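You operate a simulated robot arm through the tools that you are given. There is no shell and no other tool.

You are at the controls of a simulated robot arm. One attempt, no reset.

Task
Put things in order on the top of the table by the fence. At the end: the hanging label in purple (marked "DRY") stands where the small beige tub (marked "6.4 %") stood; the small beige tub from the top of the table by the fence stands where the clean card in teal stood; the clean card in teal stands on top of the silver valve with the purple lever; the small green valve block stands where the hanging label in purple stood; whatever was shut is shut again. Leave all else as you found it, and nothing knocked over.

Only the result counts: the job must be done as asked and must still hold three seconds after the hand-in. Knocking over, shifting, dropping, spilling or breaking anything else fails it.

Robot
A 7-joint arm with a two-finger parallel gripper, fixed in place. Base frame: the origin is on the floor under the middle of its stand, x ahead of it, y to its left, z up; the work surface is at about z = 0.86. Units: m, degrees, N and s.
With the tool pointing down near the work surface it reaches from about 0.3 to 0.7 m from the base axis. Its first joint turns from -66.0 to 66.0 degrees. Payload 1.57 kg.
The tool frame sits at the grasp point between the pads (the TCP): z along the fingers, y along the line on which they close. The tips reach 0.03 m beyond it. The gripper opens to 0.11 m. The fingers are 0.024 m wide and 0.012 m thick; the gripper's body (0.048 by 0.112 m) begins 0.078 m behind the TCP.
Orientation is that of the tool frame in the base frame, as [roll, pitch, yaw] about the fixed x, y, z axes, in that order (R = Rz(yaw) Ry(pitch) Rx(roll)). With the fingers straight down and closing along the base's y, the tool's x points along the base's -x, its y along +y and its z along -z.

Tools
- The arm moves only by the tool drive_tool. Its argument "steps" is a list of rows, each a list of 6 numbers: the shift along the base's x, y, z in cm, then the turn, a rotation vector about the base's x, y, z in degrees. In form: [[x, y, z, ax, ay, az], ...]. A call has 1 to 20 rows; each row is the pose to reach, as a shift and turn from the pose commanded when the call began. "gripper" is the gripper command, from -1 (shut) to 1 (fully open), values between in proportion, set as the call begins (left out, the last holds). Rows are played at 5 a second. More than 0.05 m and 8.6 degrees between two rows, or a gripper value outside its range, and nothing of the call is played. Where a pose cannot be reached the arm comes as near as it can. A force on the tool above 40 N (or 10 N above the force at the start of the call, whichever is more), or a blocked arm, ends the call early, and 0.2 s more pass. Each finger travels about 0.108 m/s and halts on what it meets, pressing with about 37 N; the grip force reading is that of the motor and also rises with nothing between the fingers. The clock runs only during rows and for 0.2 s after the last one: add rows that repeat a pose to give the fingers time. The reply holds the time, the measured pose of the TCP, the force on the tool along the base axes, the opening and the grip force, in the units named above and with some noise, with the torque about the TCP (base axes, N m) and any sound that the robot's microphone picked up.
- Cameras (640 x 400 px; columns grow to the right, rows downward): "scene" is fixed at [0.1515, -0.3833, 1.401]; the picture's right is [0.89, -0.46, 0.00], its down [-0.28, -0.54, -0.80] and it looks along [0.37, 0.71, -0.61] (base axes); focal length 320 px, centre (320, 200). "wrist" rides on the gripper at [0.07, 0.016, -0.141] in the tool frame; the picture's right is [-0.23, 0.97, 0.00], its down [-0.85, -0.20, -0.48] and it looks along [-0.47, -0.11, 0.88] (tool axes); focal length 222 px, centre (320, 200). There is no depth. A picture from a camera that has moved, and an enlarged one, comes with that camera's place and axes in the base frame and with its lens.
- get_image(camera): a new picture of that camera. The clock stands still meanwhile.
- close_up(camera, box): a new picture of the part [left, top, right, bottom] of that camera's present view, enlarged. The clock stands still meanwhile.
- close_job(): hands the job in; it is judged then, once.

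Places have to be worked out from the pictures, the camera data and where the tool is seen. Open the gripper and draw the arm clear of the work before you hand the job in, unless the task says otherwise.

The tools are called as a command line: name --pt "numbers of a row" for each row, then --argument value for the rest, lists and objects as JSON in quotes. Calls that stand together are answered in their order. drive_tool: Moves the arm, as the interface text tells. Its arguments: {"type":"object","properties":{"steps":{"type":"array","items":{"type":"array","items":{"type":"number"}}},"gripper":{"type":"number"}},"required":["steps"]} The other tools are called the same way: get_image (camera) takes a picture; close_up (camera, box) takes an enlarged picture of a part of a camera's view; close_job () hands the job in.

At the start:

```text
time_s: 0.0
eef_pos: [0.2881, 0.2721, 1.1518]
tcp_rot: [179.9, 0.1, 179.9]
force: [0.0, 0.0, -0.2]
torque: [-0.04, 0.02, -0.03]
grip_width: 0.11
gripper_force: 0.0
```

scene: 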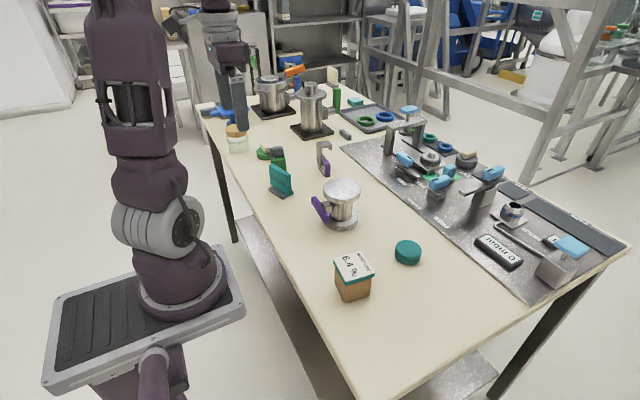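
wrist: 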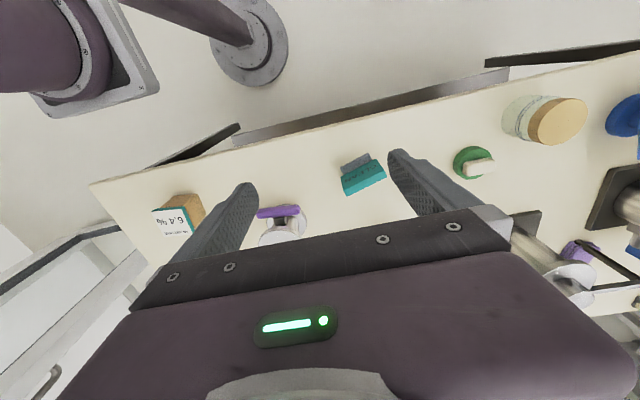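

I will look at the scene more closely before moving anything.

close_up --camera "scene" --box '[220, 120, 380, 220]'

close_up --camera "scene" --box '[280, 170, 440, 310]'

close_up --camera "scene" --box '[200, 60, 360, 160]'

close_up --camera "scene" --box '[340, 90, 640, 300]'

```text
4.00 times, centred on (300, 170) of scene
camera zoom: at [0.1515, -0.3833, 1.401], right [0.89, -0.46, 0.0], down [-0.28, -0.54, -0.8], along [0.37, 0.71, -0.61], focal length 1282 px, centre (400, 320)
```

zoom: 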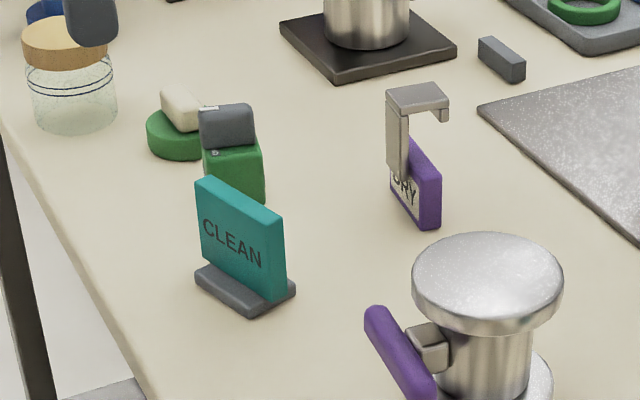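

```text
2.86 times, centred on (360, 240) of scene
camera zoom: at [0.1515, -0.3833, 1.401], right [0.89, -0.46, 0.0], down [-0.28, -0.54, -0.8], along [0.37, 0.71, -0.61], focal length 916 px, centre (206, 86)
```

zoom: 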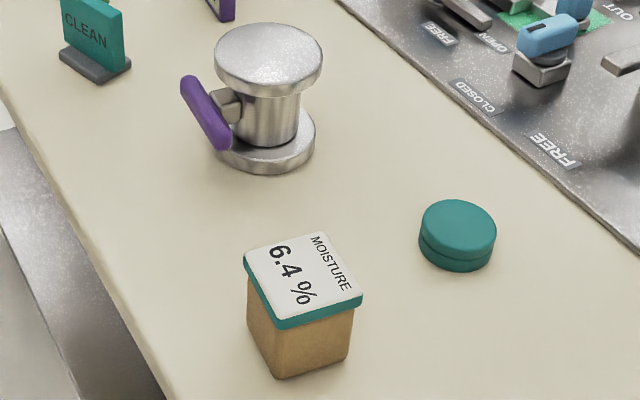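

```text
4.00 times, centred on (280, 110) of scene
camera zoom: at [0.1515, -0.3833, 1.401], right [0.89, -0.46, 0.0], down [-0.28, -0.54, -0.8], along [0.37, 0.71, -0.61], focal length 1282 px, centre (480, 560)
```

zoom: 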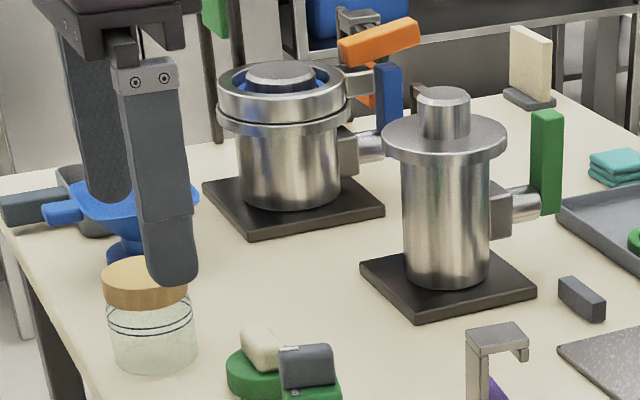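

```text
1.90 times, centred on (490, 195) of scene
camera zoom: at [0.1515, -0.3833, 1.401], right [0.89, -0.46, 0.0], down [-0.28, -0.54, -0.8], along [0.37, 0.71, -0.61], focal length 610 px, centre (-4, 210)
```

zoom: 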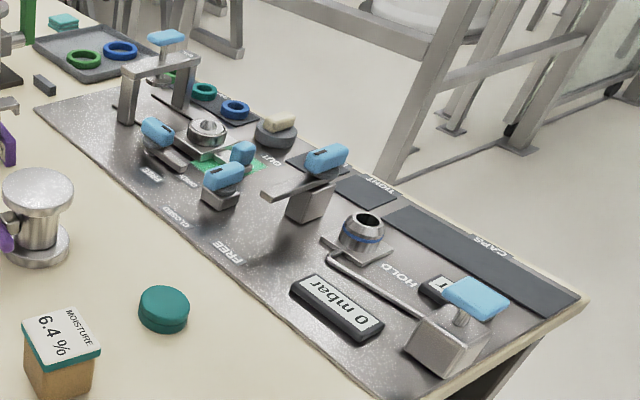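

The card appears to be near (0.395, 0.32), the silver valve near (0.48, 0.14), the tub near (0.40, -0.055), the DRY label near (0.55, 0.36) and the green block near (0.44, 0.47). I'll bring the wrist camera over the card for a better measurement.

drive_tool --pt "2.2 1 -2 0 0 0" --pt "4.4 2 -4 0 0 0" --pt "6.6 3 -6 0 0 0" --pt "8.6 4 -8 0 0 0" --pt "10.7 4.9 -10.2 0 0 0" --pt "10.7 4.9 -10.2 0 0 0" --gripper 1

get_image --camera "wrist"

get_image --camera "scene"

```text
time_s: 1.4
eef_pos: [0.3952, 0.322, 1.0513]
tcp_rot: [-180.0, 0.0, 179.8]
force: [0.3, -0.6, -0.5]
torque: [0.01, -0.01, 0.03]
grip_width: 0.1102
gripper_force: 0.1
```

```text
taken
camera wrist: at [0.3255, 0.3397, 1.1931], right [0.23, 0.97, 0.0], down [0.85, -0.2, 0.48], along [0.47, -0.11, -0.88], focal length 222 px, centre (320, 200)
```

wrist: 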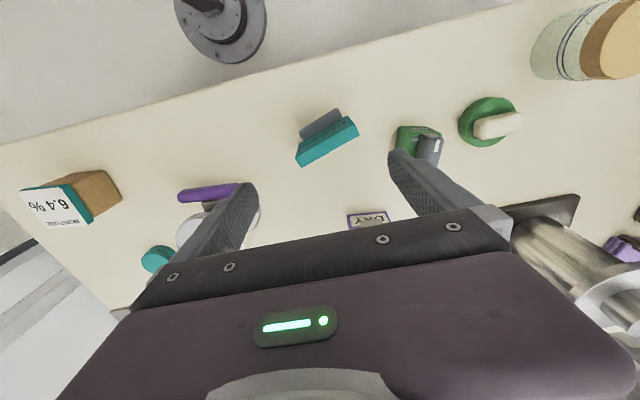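

```text
taken
```

scene: 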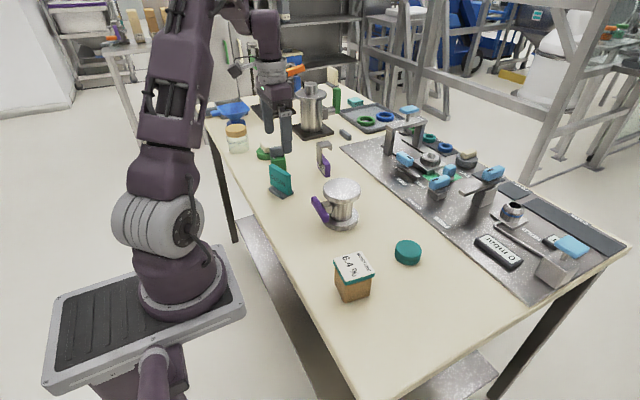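

close_up --camera "wrist" --box '[270, 80, 430, 180]'

close_up --camera "wrist" --box '[320, 80, 540, 240]'

close_up --camera "wrist" --box '[0, 140, 270, 310]'

```text
4.00 times, centred on (350, 130) of wrist
camera zoom: at [0.3255, 0.3397, 1.1931], right [0.23, 0.97, 0.0], down [0.85, -0.2, 0.48], along [0.47, -0.11, -0.88], focal length 888 px, centre (200, 480)
```

zoom: 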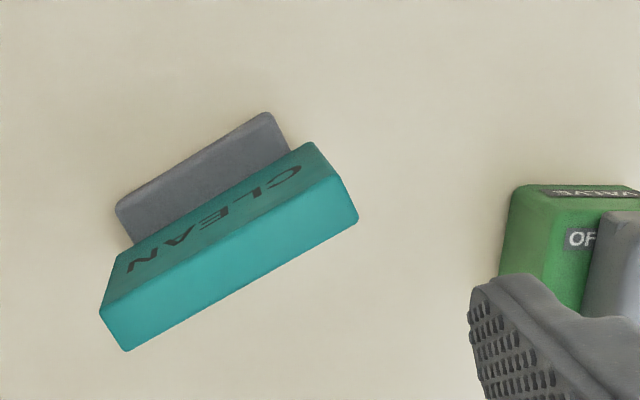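

```text
2.50 times, centred on (430, 160) of wrist
camera zoom: at [0.3255, 0.3397, 1.1931], right [0.23, 0.97, 0.0], down [0.85, -0.2, 0.48], along [0.47, -0.11, -0.88], focal length 555 px, centre (45, 300)
```

zoom: 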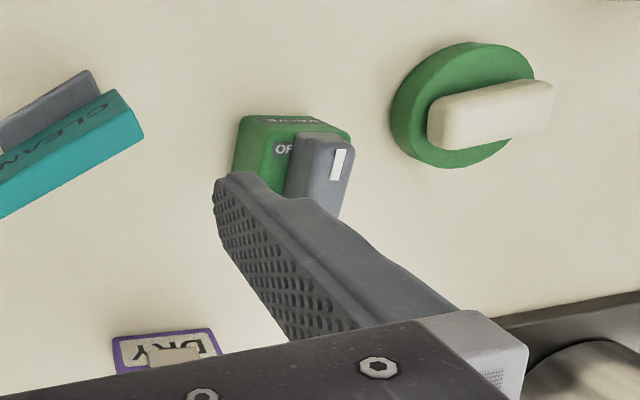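

```text
2.35 times, centred on (135, 225) of wrist
camera zoom: at [0.3255, 0.3397, 1.1931], right [0.23, 0.97, 0.0], down [0.85, -0.2, 0.48], along [0.47, -0.11, -0.88], focal length 523 px, centre (755, 141)
```

zoom: 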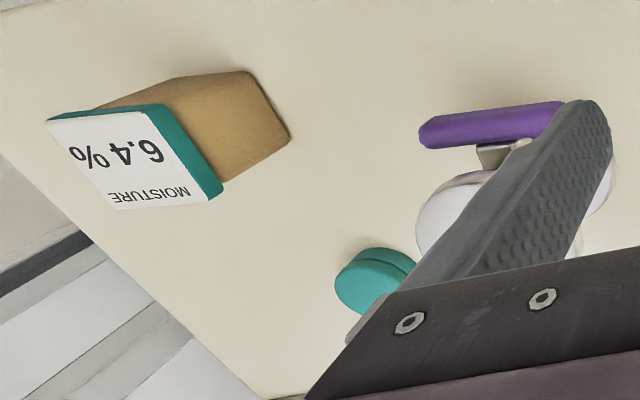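

The card's plate centre is at about (0.397, 0.331), its top at about z 0.932, and its long side is turned about 17° from base y. Next I'll look at the valve from above.

drive_tool --pt "1.2 -3.6 2 0 0 0" --pt "2.4 -7.2 4 0 0 0" --pt "3.8 -11 5 0 0 0" --pt "5.5 -14.6 5 0 0 0" --pt "7 -18.2 5 0 0 0" --pt "7 -18.2 5 0 0 0"

get_image --camera "wrist"

close_up --camera "wrist" --box '[240, 80, 400, 220]'

```text
time_s: 2.8
eef_pos: [0.4654, 0.1398, 1.1014]
tcp_rot: [180.0, 0.1, -180.0]
force: [-0.4, 0.4, -0.9]
torque: [0.03, -0.03, -0.02]
grip_width: 0.1098
gripper_force: 0.1
```

```text
taken
camera wrist: at [0.3951, 0.1568, 1.2425], right [0.23, 0.97, 0.0], down [0.85, -0.2, 0.48], along [0.47, -0.11, -0.88], focal length 222 px, centre (320, 200)
```

wrist: 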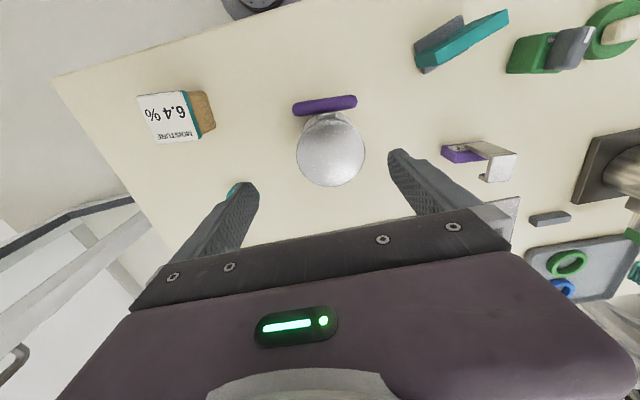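

```text
2.86 times, centred on (320, 150) of wrist
camera zoom: at [0.3951, 0.1568, 1.2425], right [0.23, 0.97, 0.0], down [0.85, -0.2, 0.48], along [0.47, -0.11, -0.88], focal length 635 px, centre (320, 343)
```

zoom: 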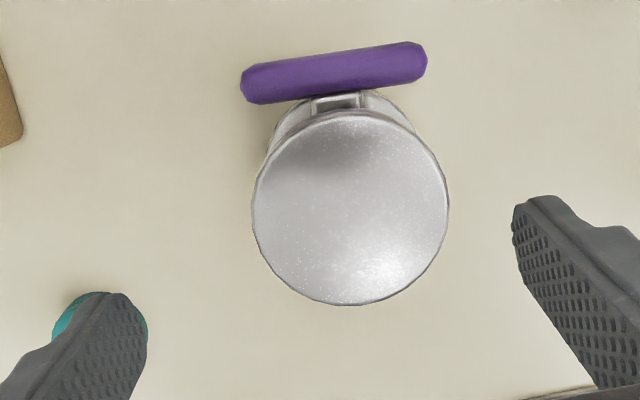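

The disc top is at about (0.486, 0.150, z 0.948), about 9 cm across and flat. From this view I'll zoom in on the tub, the DRY label and the green block.

close_up --camera "wrist" --box '[120, 70, 240, 160]'

close_up --camera "wrist" --box '[420, 120, 540, 200]'

close_up --camera "wrist" --box '[400, 0, 640, 150]'

```text
4.44 times, centred on (180, 115) of wrist
camera zoom: at [0.3951, 0.1568, 1.2425], right [0.23, 0.97, 0.0], down [0.85, -0.2, 0.48], along [0.47, -0.11, -0.88], focal length 987 px, centre (942, 578)
```

zoom: 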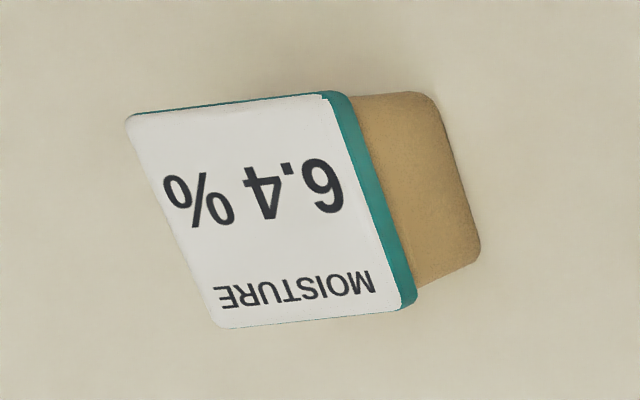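

```text
5.00 times, centred on (480, 160) of wrist
camera zoom: at [0.3951, 0.1568, 1.2425], right [0.23, 0.97, 0.0], down [0.85, -0.2, 0.48], along [0.47, -0.11, -0.88], focal length 1111 px, centre (-480, 400)
```

zoom: 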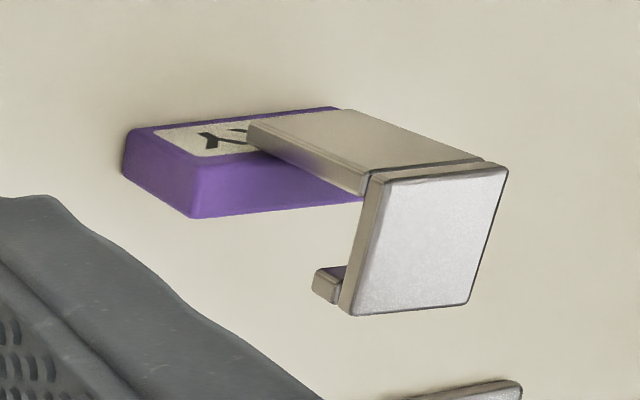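

```text
2.67 times, centred on (520, 75) of wrist
camera zoom: at [0.3951, 0.1568, 1.2425], right [0.23, 0.97, 0.0], down [0.85, -0.2, 0.48], along [0.47, -0.11, -0.88], focal length 592 px, centre (-213, 533)
```

zoom: 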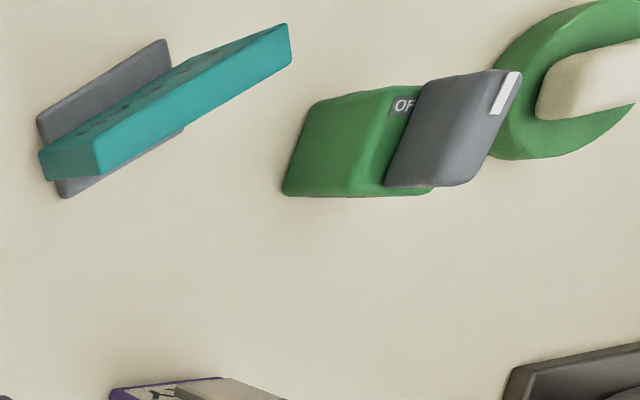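

The tub's centre is at about (0.396, -0.050), its top at about z 0.928, its width about 6 cm and its yaw about -9°. I'll go over the DRY label and take a closer look at it.

drive_tool --pt "1 3.5 0 0 0 0" --pt "2 7 0 0 0 0" --pt "3 10.5 0 0 0 0" --pt "4 14 -1 0 0 0" --pt "5 18 -3 0 0 0" --pt "6 22 -5 0 0 0" --pt "6 22 -5 0 0 0"

get_image --camera "wrist"

close_up --camera "wrist" --box '[240, 80, 400, 220]'

close_up --camera "scene" --box '[300, 130, 350, 185]'

```text
time_s: 4.4
eef_pos: [0.525, 0.3619, 1.0517]
tcp_rot: [-179.9, 0.0, 179.9]
force: [-0.7, 0.2, -0.3]
torque: [0.01, 0.0, -0.03]
grip_width: 0.1099
gripper_force: 0.1
```

```text
taken
camera wrist: at [0.4552, 0.3794, 1.193], right [0.23, 0.97, 0.0], down [0.86, -0.2, 0.48], along [0.47, -0.11, -0.88], focal length 222 px, centre (320, 200)
```

wrist: 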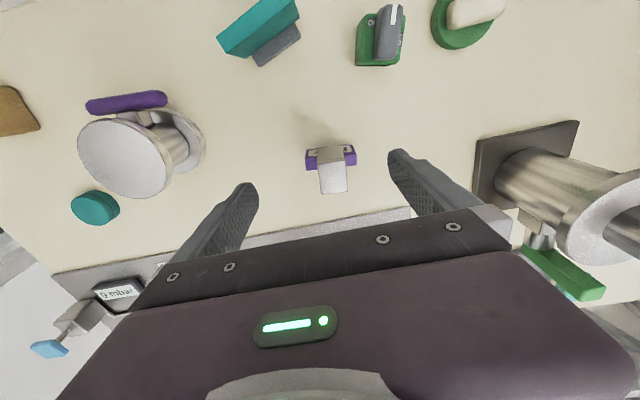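

```text
2.86 times, centred on (320, 150) of wrist
camera zoom: at [0.4552, 0.3794, 1.193], right [0.23, 0.97, 0.0], down [0.86, -0.2, 0.48], along [0.47, -0.11, -0.88], focal length 635 px, centre (320, 343)
```

zoom: 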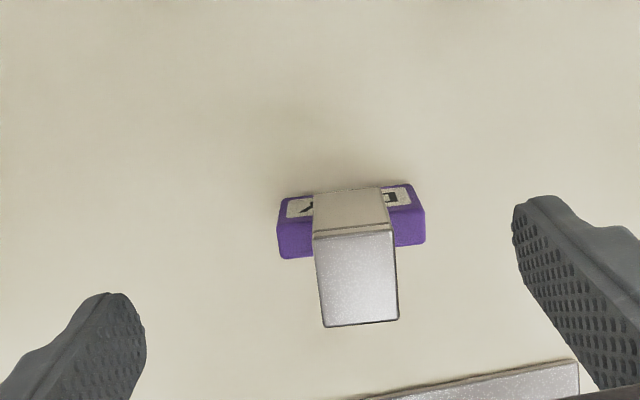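

```text
7.27 times, centred on (325, 158) of scene
camera zoom: at [0.1515, -0.3832, 1.401], right [0.89, -0.46, 0.0], down [-0.28, -0.54, -0.8], along [0.37, 0.71, -0.61], focal length 2330 px, centre (284, 509)
```

zoom: 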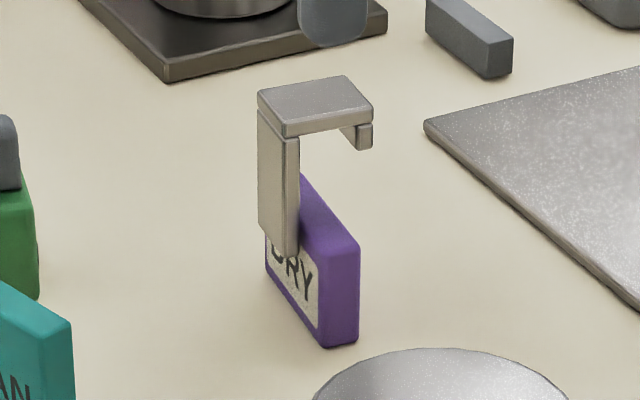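

The DRY label's slab is centred at about (0.557, 0.371), roughly 6.8 cm long, 1.6 cm thick and 4.1 cm high. It is turned about -6.5°, and its hook reaches z 0.956. The green block is next for a look from above.

drive_tool --pt "-2.2 2 0 0 0 0" --pt "-4.4 4 0 0 0 0" --pt "-6.6 6 0 0 0 0" --pt "-8.8 8 0 0 0 0" --pt "-10.5 9.8 0 0 0 0" --pt "-10.5 9.8 0 0 0 0"

get_image --camera "wrist"

close_up --camera "wrist" --box '[240, 60, 400, 200]'

close_up --camera "scene" --box '[250, 130, 300, 180]'

```text
time_s: 5.8
eef_pos: [0.4196, 0.4594, 1.0507]
tcp_rot: [180.0, -0.1, 180.0]
force: [0.0, -0.3, 0.5]
torque: [-0.01, 0.0, -0.03]
grip_width: 0.1101
gripper_force: 0.0
```

```text
taken
camera wrist: at [0.3493, 0.4764, 1.1929], right [0.23, 0.97, 0.0], down [0.85, -0.2, 0.48], along [0.47, -0.11, -0.88], focal length 222 px, centre (320, 200)
```

wrist: 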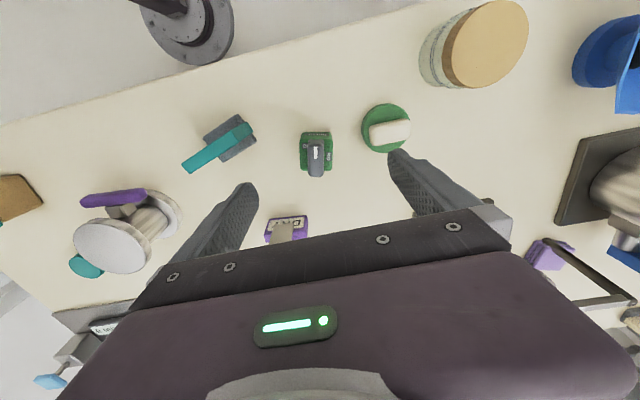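

```text
2.86 times, centred on (320, 130) of wrist
camera zoom: at [0.3493, 0.4764, 1.1929], right [0.23, 0.97, 0.0], down [0.85, -0.2, 0.48], along [0.47, -0.11, -0.88], focal length 635 px, centre (320, 400)
```

zoom: 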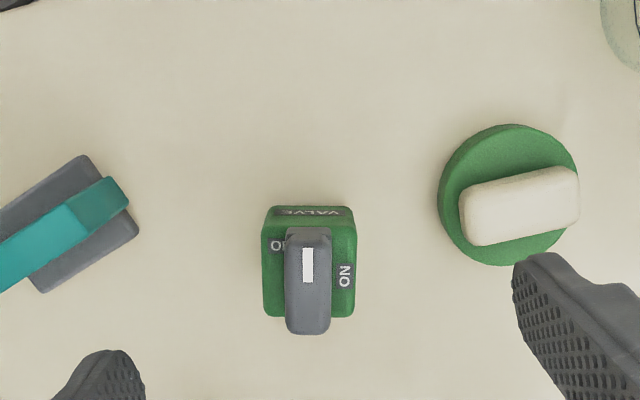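

```text
8.00 times, centred on (275, 155) of scene
camera zoom: at [0.1515, -0.3832, 1.401], right [0.89, -0.46, 0.0], down [-0.28, -0.54, -0.8], along [0.37, 0.71, -0.61], focal length 2563 px, centre (680, 560)
```

zoom: 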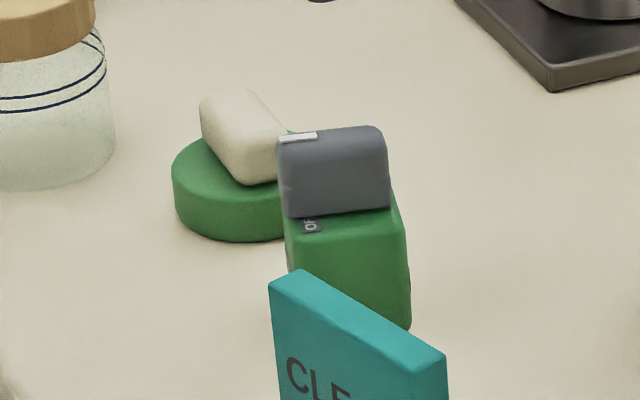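

The green block is at about (0.436, 0.451), 4.2 cm wide and yawed -15°, with a lever on top that I must not touch. I'll start with the card: move over it, turn 16.7° to match its length, and check before descending.

drive_tool --pt "-0.6 -3.2 0 0 0 4.2" --pt "-1.2 -6.4 0 0 0 8.4" --pt "-1.8 -9.6 0 0 0 12.6" --pt "-2.26 -12.84 -1 0 0 16.7" --pt "-2.26 -12.84 -4 0 0 16.7" --pt "-2.26 -12.84 -4 0 0 16.7"

get_image --camera "wrist"

close_up --camera "wrist" --box '[220, 80, 420, 220]'

close_up --camera "scene" --box '[220, 100, 340, 220]'

```text
time_s: 7.2
eef_pos: [0.3984, 0.3295, 1.0115]
tcp_rot: [-180.0, 0.0, -163.4]
force: [-0.3, -0.1, -0.6]
torque: [0.01, -0.01, -0.02]
grip_width: 0.11
gripper_force: 0.0
```

```text
taken
camera wrist: at [0.3262, 0.327, 1.1535], right [-0.06, 1.0, 0.0], down [0.88, 0.05, 0.48], along [0.48, 0.03, -0.88], focal length 222 px, centre (320, 200)
```

wrist: 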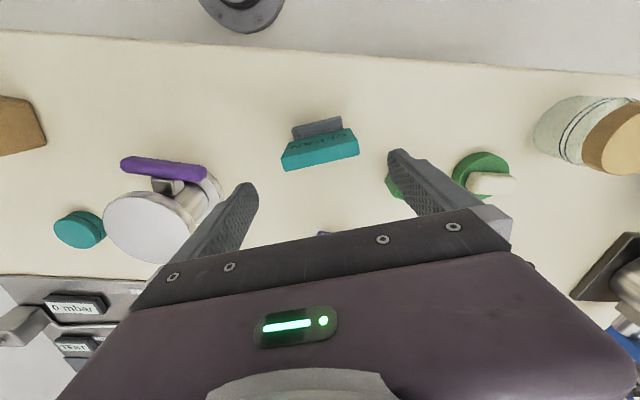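

```text
2.86 times, centred on (320, 150) of wrist
camera zoom: at [0.3262, 0.327, 1.1535], right [-0.06, 1.0, 0.0], down [0.88, 0.05, 0.48], along [0.48, 0.03, -0.88], focal length 635 px, centre (320, 343)
```

zoom: 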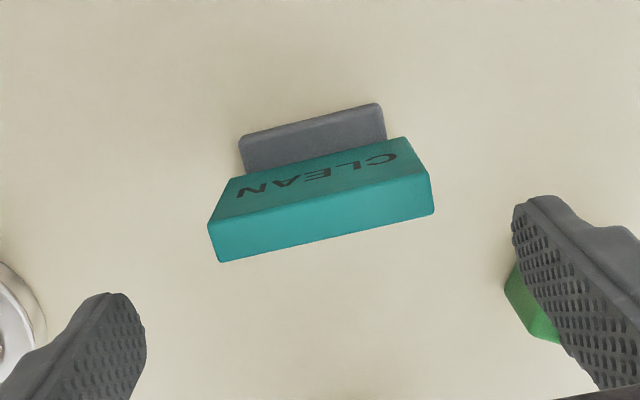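

```text
3.33 times, centred on (280, 160) of scene
camera zoom: at [0.1515, -0.3833, 1.401], right [0.89, -0.46, 0.0], down [-0.28, -0.54, -0.8], along [0.37, 0.71, -0.61], focal length 1068 px, centre (453, 333)
```

zoom: 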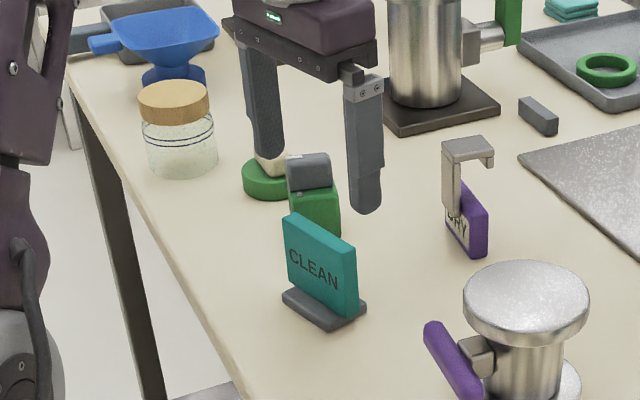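

The new view puts the card centre at (0.397, 0.331) again, so the estimate agrees and the fingers straddle the card. I'll make the small correction and descend beside its ends.

drive_tool --pt "-0.1 0.2 -3 0 0 0" --pt "-0.1 0.2 -6 0 0 0" --pt "-0.1 0.2 -8.5 0 0 0" --pt "-0.1 0.2 -10.3 0 0 0" --pt "-0.1 0.2 -10.3 0 0 0" --gripper 1

close_up --camera "scene" --box '[220, 100, 340, 220]'

get_image --camera "wrist"

```text
time_s: 8.4
eef_pos: [0.3967, 0.332, 0.9085]
tcp_rot: [-180.0, 0.0, -163.4]
force: [0.1, 0.0, 0.8]
torque: [0.01, -0.02, -0.04]
grip_width: 0.1099
gripper_force: 0.0
```

```text
3.33 times, centred on (280, 160) of scene
camera zoom: at [0.1515, -0.3833, 1.401], right [0.89, -0.46, 0.0], down [-0.28, -0.54, -0.8], along [0.37, 0.71, -0.61], focal length 1068 px, centre (453, 333)
```

zoom: 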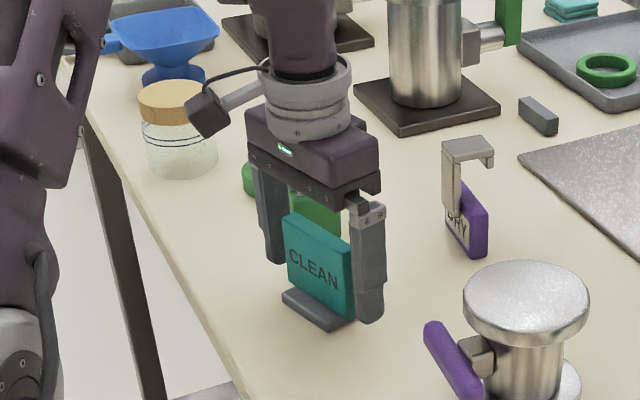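

```text
taken
camera wrist: at [0.325, 0.3289, 1.0494], right [-0.06, 1.0, 0.0], down [0.88, 0.05, 0.48], along [0.48, 0.03, -0.88], focal length 222 px, centre (320, 200)
```

wrist: 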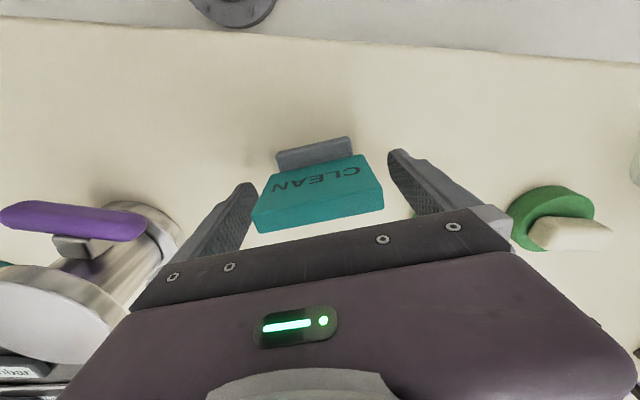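

The card sits between the fingers with room at both ends. I'll close on it.

drive_tool --pt "0 0 0 0 0 0" --pt "0 0 0 0 0 0" --pt "0 0 0 0 0 0" --gripper -1

close_up --camera "scene" --box '[220, 100, 340, 220]'

```text
time_s: 9.2
eef_pos: [0.3957, 0.332, 0.9086]
tcp_rot: [180.0, 0.0, -163.4]
force: [-0.2, -0.6, 0.2]
torque: [-0.01, -0.01, 0.01]
grip_width: 0.0793
gripper_force: 36.8
```

```text
3.33 times, centred on (280, 160) of scene
camera zoom: at [0.1515, -0.3832, 1.401], right [0.89, -0.46, 0.0], down [-0.28, -0.54, -0.8], along [0.37, 0.71, -0.61], focal length 1068 px, centre (453, 333)
```

zoom: 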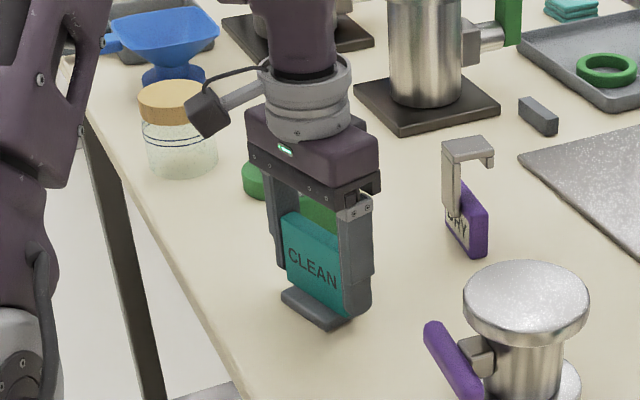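

The grip holds at 0.079 m, which matches the card's length. I'll lift it straight up and check that it hangs true.

drive_tool --pt "0 0 1 0 0 0" --pt "0 0 3 0 0 0" --pt "0 0 6 0 0 0" --pt "0 0 9 0 0 0" --pt "0 0 12 0 0 0" --pt "0 0 15 0 0 0" --pt "0 0 15 0 0 0"

get_image --camera "wrist"

get_image --camera "scene"

```text
time_s: 10.8
eef_pos: [0.3965, 0.3303, 1.0587]
tcp_rot: [179.9, 0.1, -163.4]
force: [0.1, 0.2, -0.5]
torque: [0.04, -0.02, 0.02]
grip_width: 0.0796
gripper_force: 37.0
```

```text
taken
camera wrist: at [0.3249, 0.3284, 1.2006], right [-0.06, 1.0, 0.0], down [0.88, 0.05, 0.48], along [0.48, 0.03, -0.88], focal length 222 px, centre (320, 200)
```

wrist: 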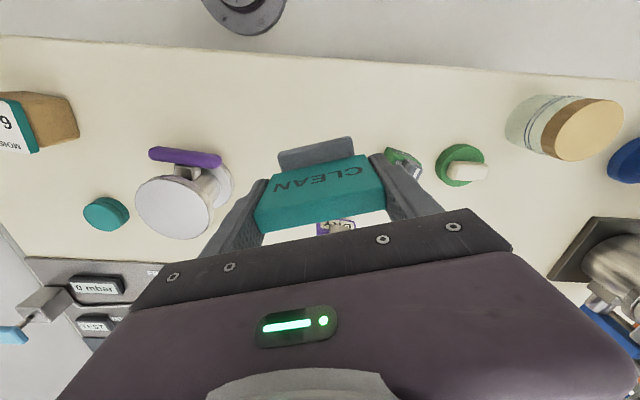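

```text
taken
```

scene: 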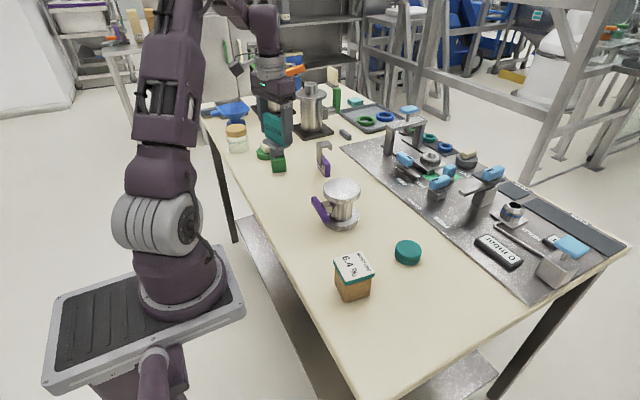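

The card and its plate came up upright. I'll carry it over the valve at this height.

drive_tool --pt "1.5 -3 0 0 0 0" --pt "3 -6 0 0 0 0" --pt "4.5 -9 0 0 0 0" --pt "6 -12 0 0 0 0" --pt "7.5 -15 0 0 0 0" --pt "8.95 -18 0 0 0 0" --pt "8.95 -18 0 0 0 0"

get_image --camera "wrist"

close_up --camera "scene" --box '[270, 120, 410, 240]'

```text
time_s: 12.4
eef_pos: [0.4862, 0.1508, 1.0582]
tcp_rot: [-179.9, 0.0, -163.4]
force: [0.0, -0.4, -1.2]
torque: [0.01, 0.02, -0.02]
grip_width: 0.0794
gripper_force: 37.0
```

```text
taken
camera wrist: at [0.4148, 0.1477, 1.2001], right [-0.06, 1.0, 0.0], down [0.88, 0.05, 0.48], along [0.48, 0.03, -0.88], focal length 222 px, centre (320, 200)
```

wrist: 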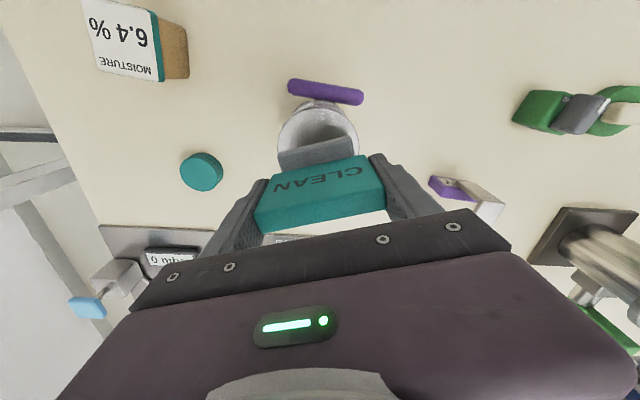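

```text
3.33 times, centred on (340, 180) of scene
camera zoom: at [0.1515, -0.3833, 1.401], right [0.89, -0.46, 0.0], down [-0.28, -0.54, -0.8], along [0.37, 0.71, -0.61], focal length 1068 px, centre (253, 267)
```

zoom: 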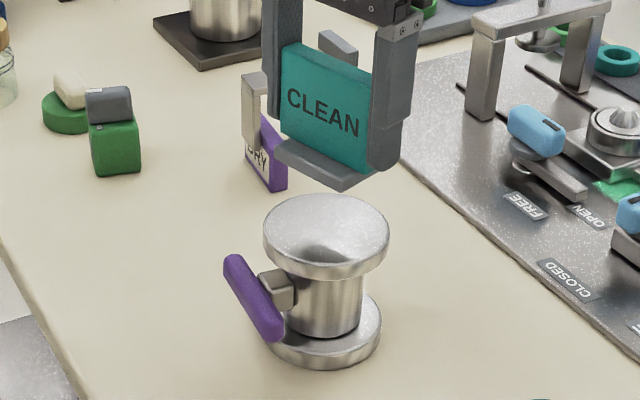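

The disc centre comes out at (0.485–0.487, 0.150–0.154), so the card is roughly over it. I'll lower 4 cm and check the alignment from close up.

drive_tool --pt "0 0 -1.5 0 0 0" --pt "0 0 -3 0 0 0" --pt "0 0 -4 0 0 0" --pt "0 0 -4 0 0 0"

close_up --camera "scene" --box '[300, 140, 390, 220]'

close_up --camera "wrist" --box '[220, 60, 420, 240]'

```text
time_s: 13.4
eef_pos: [0.4862, 0.1507, 1.0176]
tcp_rot: [179.9, 0.0, -163.4]
force: [-0.3, -0.2, -1.8]
torque: [0.04, 0.0, 0.01]
grip_width: 0.0795
gripper_force: 36.7
```

```text
5.00 times, centred on (345, 180) of scene
camera zoom: at [0.1515, -0.3833, 1.401], right [0.89, -0.46, 0.0], down [-0.28, -0.54, -0.8], along [0.37, 0.71, -0.61], focal length 1602 px, centre (195, 300)
```

zoom: 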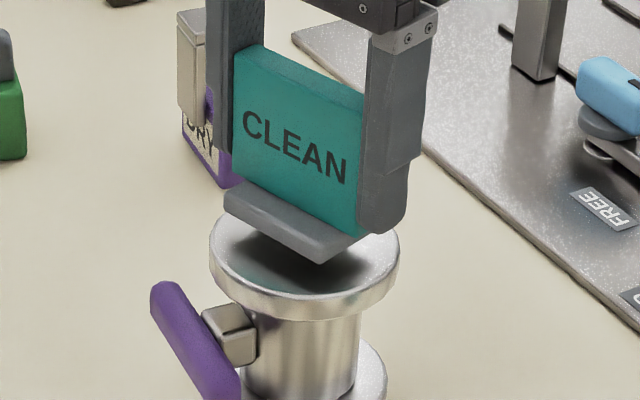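

```text
2.22 times, centred on (320, 150) of wrist
camera zoom: at [0.414, 0.1482, 1.1597], right [-0.06, 1.0, 0.0], down [0.88, 0.05, 0.48], along [0.48, 0.03, -0.88], focal length 494 px, centre (320, 311)
```

zoom: 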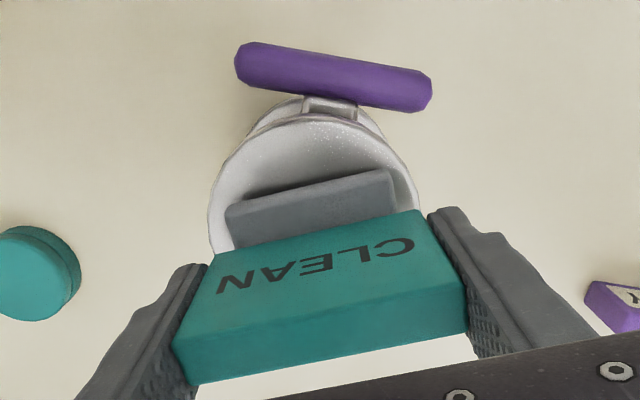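

The plate is centred over the disc with a gap of about 2 cm. I'll lower in small steps and watch the force reading.

drive_tool --pt "0 0 -0.4 0 0 0" --pt "0 0 -0.8 0 0 0" --pt "0 0 -1.2 0 0 0" --pt "0 0 -1.2 0 0 0"

close_up --camera "scene" --box '[300, 140, 390, 220]'

```text
time_s: 14.4
eef_pos: [0.4866, 0.1525, 1.0073]
tcp_rot: [-180.0, 0.2, -163.4]
force: [-5.7, -1.3, 31.0]
torque: [-0.04, 0.21, 0.06]
grip_width: 0.0795
gripper_force: 37.0
```

```text
5.00 times, centred on (345, 180) of scene
camera zoom: at [0.1509, -0.3834, 1.401], right [0.89, -0.46, 0.0], down [-0.28, -0.54, -0.8], along [0.37, 0.71, -0.61], focal length 1602 px, centre (195, 300)
```

zoom: 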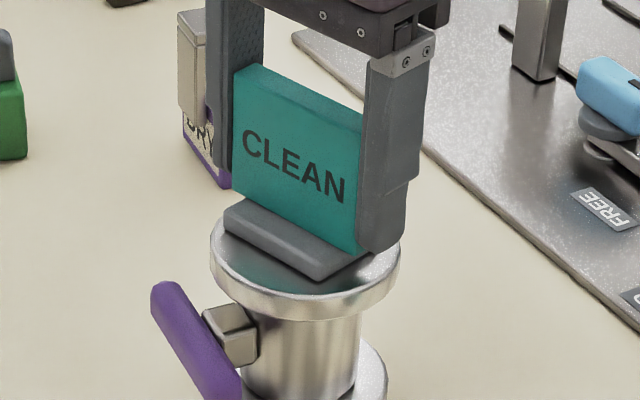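

The plate met the disc at TCP z of about 1.007, with 31 N of force. I'll ease up slightly to shed the load before releasing.

drive_tool --pt "0 0 0.15 0 0 0" --pt "0 0 0.15 0 0 0"

```text
time_s: 15.0
eef_pos: [0.4857, 0.1513, 1.0072]
tcp_rot: [180.0, 0.1, -163.4]
force: [2.4, 0.4, 4.9]
torque: [0.03, -0.21, 0.01]
grip_width: 0.0796
gripper_force: 36.5
```

The load is down to about 5 N. I'll open the gripper while holding position.

drive_tool --pt "0 0 0 0 0 0" --pt "0 0 0 0 0 0" --pt "0 0 0 0 0 0" --gripper 0.9

close_up --camera "scene" --box '[300, 140, 390, 220]'

get_image --camera "wrist"

```text
time_s: 15.8
eef_pos: [0.4859, 0.1512, 1.0078]
tcp_rot: [180.0, 0.1, -163.4]
force: [0.2, -0.6, -0.2]
torque: [-0.01, 0.0, 0.0]
grip_width: 0.1045
gripper_force: 0.1
```

```text
5.00 times, centred on (345, 180) of scene
camera zoom: at [0.1515, -0.3833, 1.401], right [0.89, -0.46, 0.0], down [-0.28, -0.54, -0.8], along [0.37, 0.71, -0.61], focal length 1602 px, centre (195, 300)
```

zoom: 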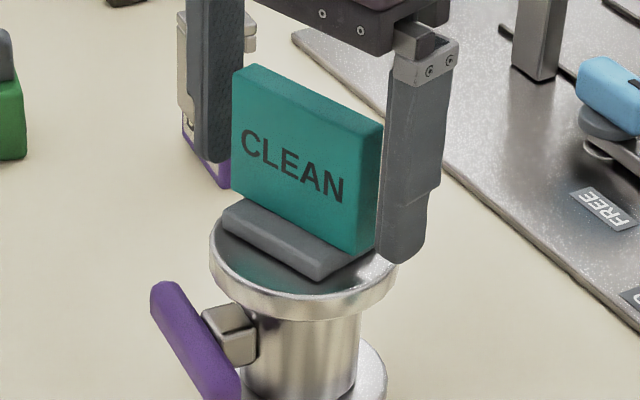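

```text
taken
camera wrist: at [0.414, 0.1486, 1.1495], right [-0.06, 1.0, 0.0], down [0.88, 0.05, 0.48], along [0.48, 0.03, -0.88], focal length 222 px, centre (320, 200)
```

wrist: 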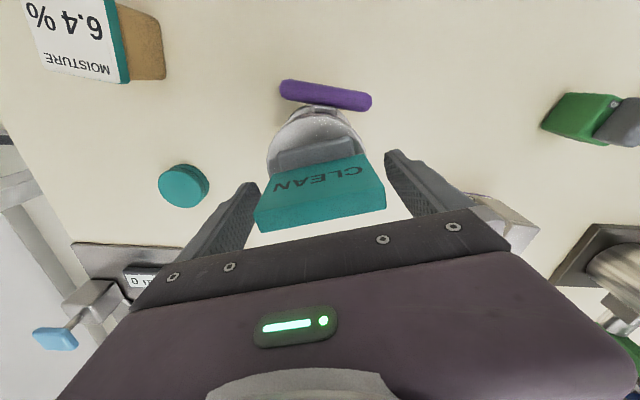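

The card stands free on the disc. I'll go straight up, clear of it, then travel to the tub while turning to its yaw.

drive_tool --pt "0 0 2 0 0 0" --pt "0 0 5 0 0 0" --pt "0 0 8.5 0 0 0" --pt "0 0 11 0 0 0" --pt "-1.8 -4 11 0 0 -5.2" --pt "-3.6 -8 11 0 0 -10.4" --pt "-5.4 -12 11 0 0 -15.6" --pt "-7.2 -16 11 0 0 -20.8" --pt "-9 -20.2 9 0 0 -25.6" --pt "-9 -20.2 6 0 0 -25.6" --pt "-9 -20.2 6 0 0 -25.6" --gripper 1

get_image --camera "wrist"

close_up --camera "wrist" --box '[220, 60, 420, 240]'

get_image --camera "scene"

```text
time_s: 18.2
eef_pos: [0.3956, -0.0502, 1.0669]
tcp_rot: [-179.9, 0.0, 171.0]
force: [-0.5, -0.5, -0.1]
torque: [-0.01, 0.0, -0.04]
grip_width: 0.1099
gripper_force: 0.0
```

```text
taken
camera wrist: at [0.3289, -0.0223, 1.2087], right [0.38, 0.93, 0.0], down [0.81, -0.33, 0.48], along [0.44, -0.18, -0.88], focal length 222 px, centre (320, 200)
```

wrist: 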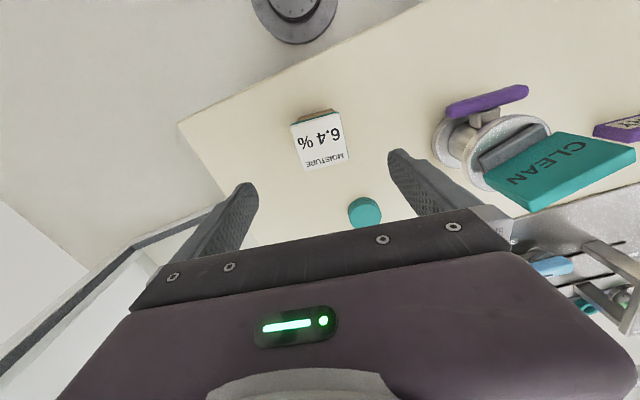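

```text
2.22 times, centred on (320, 150) of wrist
camera zoom: at [0.3289, -0.0223, 1.2087], right [0.38, 0.93, 0.0], down [0.81, -0.33, 0.48], along [0.44, -0.18, -0.88], focal length 494 px, centre (320, 311)
```

zoom: 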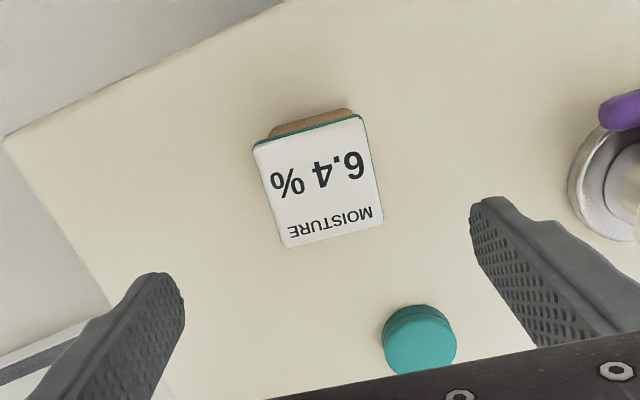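

```text
taken
```

scene: 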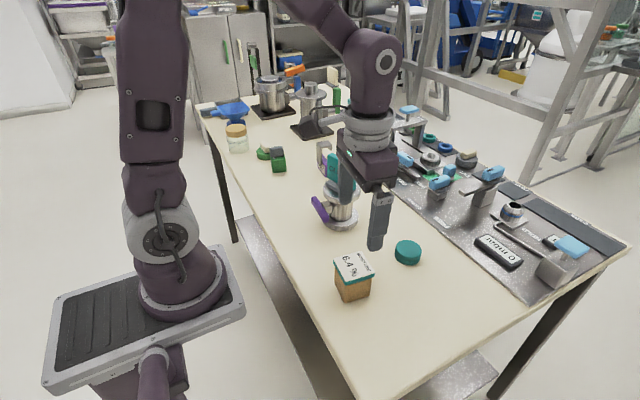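

The tub's top centre is at about (0.396, -0.0495) with a yaw near -7°. I'll turn 2° to match and descend around its body.

drive_tool --pt "0.05 0.05 -3.5 0 0 2" --pt "0.05 0.05 -7 0 0 2" --pt "0.05 0.05 -10.5 0 0 2" --pt "0.05 0.05 -14 0 0 2" --pt "0.05 0.05 -16 0 0 2" --pt "0.05 0.05 -17 0 0 2" --pt "0.05 0.05 -17 0 0 2" --gripper 1

close_up --camera "scene" --box '[300, 210, 420, 310]'

get_image --camera "wrist"

```text
time_s: 19.8
eef_pos: [0.3961, -0.0493, 0.8967]
tcp_rot: [180.0, 0.0, 173.0]
force: [-0.8, -0.5, -0.9]
torque: [0.01, 0.0, -0.03]
grip_width: 0.11
gripper_force: 0.0
```

```text
4.00 times, centred on (360, 260) of scene
camera zoom: at [0.1515, -0.3833, 1.401], right [0.89, -0.46, 0.0], down [-0.28, -0.54, -0.8], along [0.37, 0.71, -0.61], focal length 1282 px, centre (160, -40)
```

zoom: 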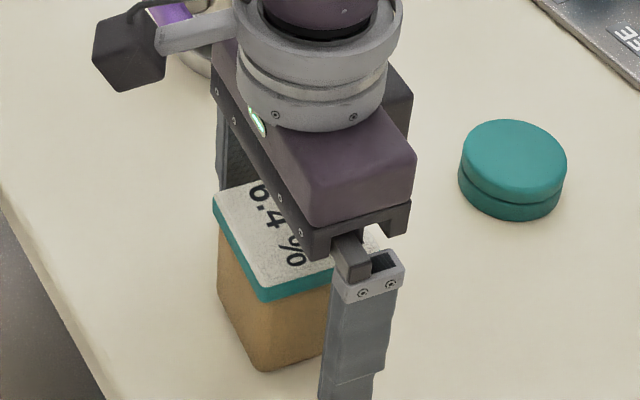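

```text
taken
camera wrist: at [0.3286, -0.0236, 1.0382], right [0.34, 0.94, 0.0], down [0.82, -0.3, 0.48], along [0.45, -0.16, -0.88], focal length 222 px, centre (320, 200)
```

wrist: 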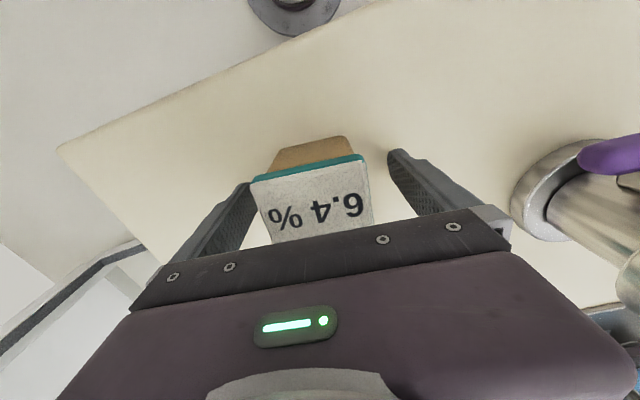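

The fingers straddle the tub with even gaps. I'll close on it.

drive_tool --pt "0 0 0 0 0 0" --pt "0 0 0 0 0 0" --pt "0 0 0 0 0 0" --gripper -1

drive_tool --pt "0 0 0.5 0 0 0" --pt "0 0 1.5 0 0 0" --pt "0 0 3 0 0 0" --pt "0 0 3 0 0 0"

close_up --camera "scene" --box '[300, 200, 420, 310]'

get_image --camera "wrist"

```text
time_s: 20.6
eef_pos: [0.3972, -0.0492, 0.8963]
tcp_rot: [-180.0, 0.0, 173.1]
force: [-0.6, 0.3, -0.8]
torque: [0.0, -0.01, 0.0]
grip_width: 0.0601
gripper_force: 37.4
```

```text
time_s: 21.6
eef_pos: [0.3966, -0.05, 0.9269]
tcp_rot: [180.0, 0.0, 173.0]
force: [0.3, 0.2, -2.3]
torque: [-0.02, -0.02, -0.06]
grip_width: 0.0596
gripper_force: 37.3
```

```text
3.64 times, centred on (360, 255) of scene
camera zoom: at [0.1515, -0.3833, 1.401], right [0.89, -0.46, 0.0], down [-0.28, -0.54, -0.8], along [0.37, 0.71, -0.61], focal length 1165 px, centre (174, 0)
```

zoom: 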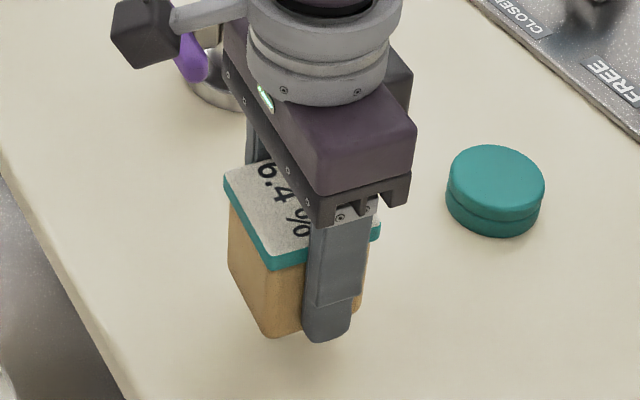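

```text
taken
camera wrist: at [0.3285, -0.0241, 1.0693], right [0.34, 0.94, 0.0], down [0.82, -0.3, 0.48], along [0.45, -0.16, -0.88], focal length 222 px, centre (320, 200)
```

wrist: 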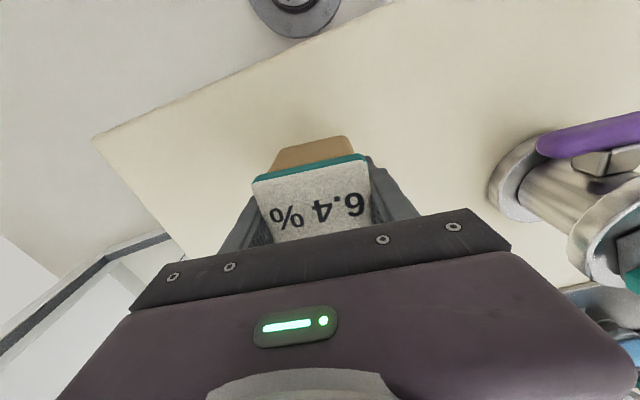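

The tub came up whole, lid and all. I'll raise it well clear of the card on the valve and carry it to the card's old place at (0.397, 0.331).

drive_tool --pt "0 0 4 0 0 0" --pt "0 0 8 0 0 0" --pt "0 0 12 0 0 0" --pt "0 0 16 0 0 0" --pt "0 0 19 0 0 0" --pt "0 4 19 0 0 0" --pt "0 8 19 0 0 0" --pt "0 12 19 0 0 0" --pt "0 16 19 0 0 0" --pt "0 20 19 0 0 0" --pt "0 24 19 0 0 0" --pt "0 28 19 0 0 0" --pt "0 32 19 0 0 0" --pt "0 35.5 19 0 0 0" --pt "0.05 38.1 19 0 0 0" --pt "0.05 38.1 19 0 0 0"

get_image --camera "scene"

get_image --camera "wrist"

```text
time_s: 25.0
eef_pos: [0.395, 0.331, 1.1184]
tcp_rot: [-180.0, 0.0, 173.2]
force: [0.5, -0.5, -2.2]
torque: [0.03, 0.02, 0.03]
grip_width: 0.0597
gripper_force: 37.1
```

```text
taken
```

scene: 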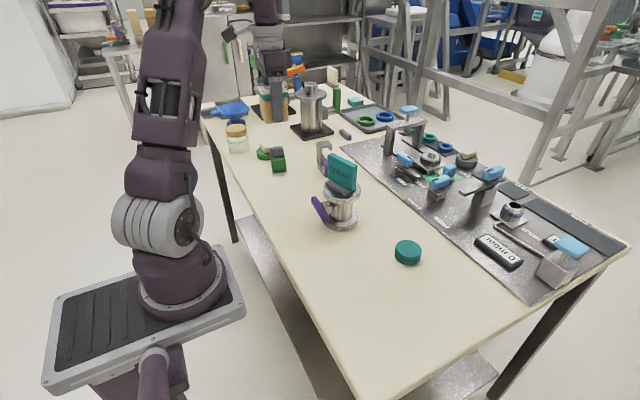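

```text
taken
camera wrist: at [0.3286, 0.3569, 1.2599], right [0.34, 0.94, 0.0], down [0.82, -0.3, 0.48], along [0.45, -0.16, -0.88], focal length 222 px, centre (320, 200)
```

wrist: 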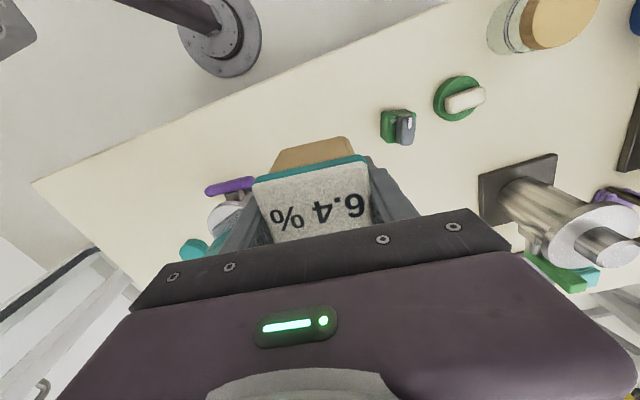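

I'm above the card's old spot with nothing near it. I'll lower the tub to just above the table.

drive_tool --pt "0.05 0 -4 0 0 0" --pt "0.1 0 -8 0 0 0" --pt "0.1 0 -12 0 0 0" --pt "0.1 0 -16 0 0 0" --pt "0.1 0 -19 0 0 0" --pt "0.1 0 -20.6 0 0 0" --pt "0.1 0 -21.4 0 0 0" --pt "0.1 0 -21.4 0 0 0"

close_up --camera "scene" --box '[220, 100, 340, 220]'

```text
time_s: 26.8
eef_pos: [0.3971, 0.3321, 0.9033]
tcp_rot: [179.9, 0.0, 173.1]
force: [0.4, -0.6, -2.4]
torque: [0.01, 0.03, 0.01]
grip_width: 0.0597
gripper_force: 36.8
```

```text
3.33 times, centred on (280, 160) of scene
camera zoom: at [0.1515, -0.3832, 1.401], right [0.89, -0.46, 0.0], down [-0.28, -0.54, -0.8], along [0.37, 0.71, -0.61], focal length 1068 px, centre (453, 333)
```

zoom: 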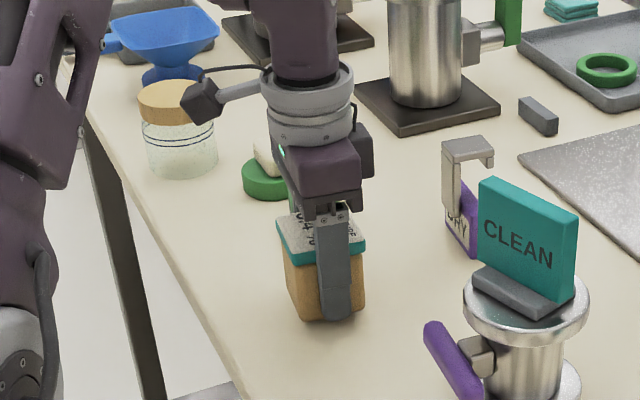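

The tub is about 7 mm above the table. I'll lower the rest in small steps.

drive_tool --pt "0 0 -0.3 0 0 0" --pt "0 0 -0.5 0 0 0" --pt "0 0 -0.65 0 0 0" --pt "0 0 -0.65 0 0 0"

```text
time_s: 27.8
eef_pos: [0.3972, 0.3302, 0.897]
tcp_rot: [-180.0, 0.0, 173.1]
force: [-0.6, 0.0, -2.1]
torque: [0.02, -0.04, 0.0]
grip_width: 0.0595
gripper_force: 36.7
```

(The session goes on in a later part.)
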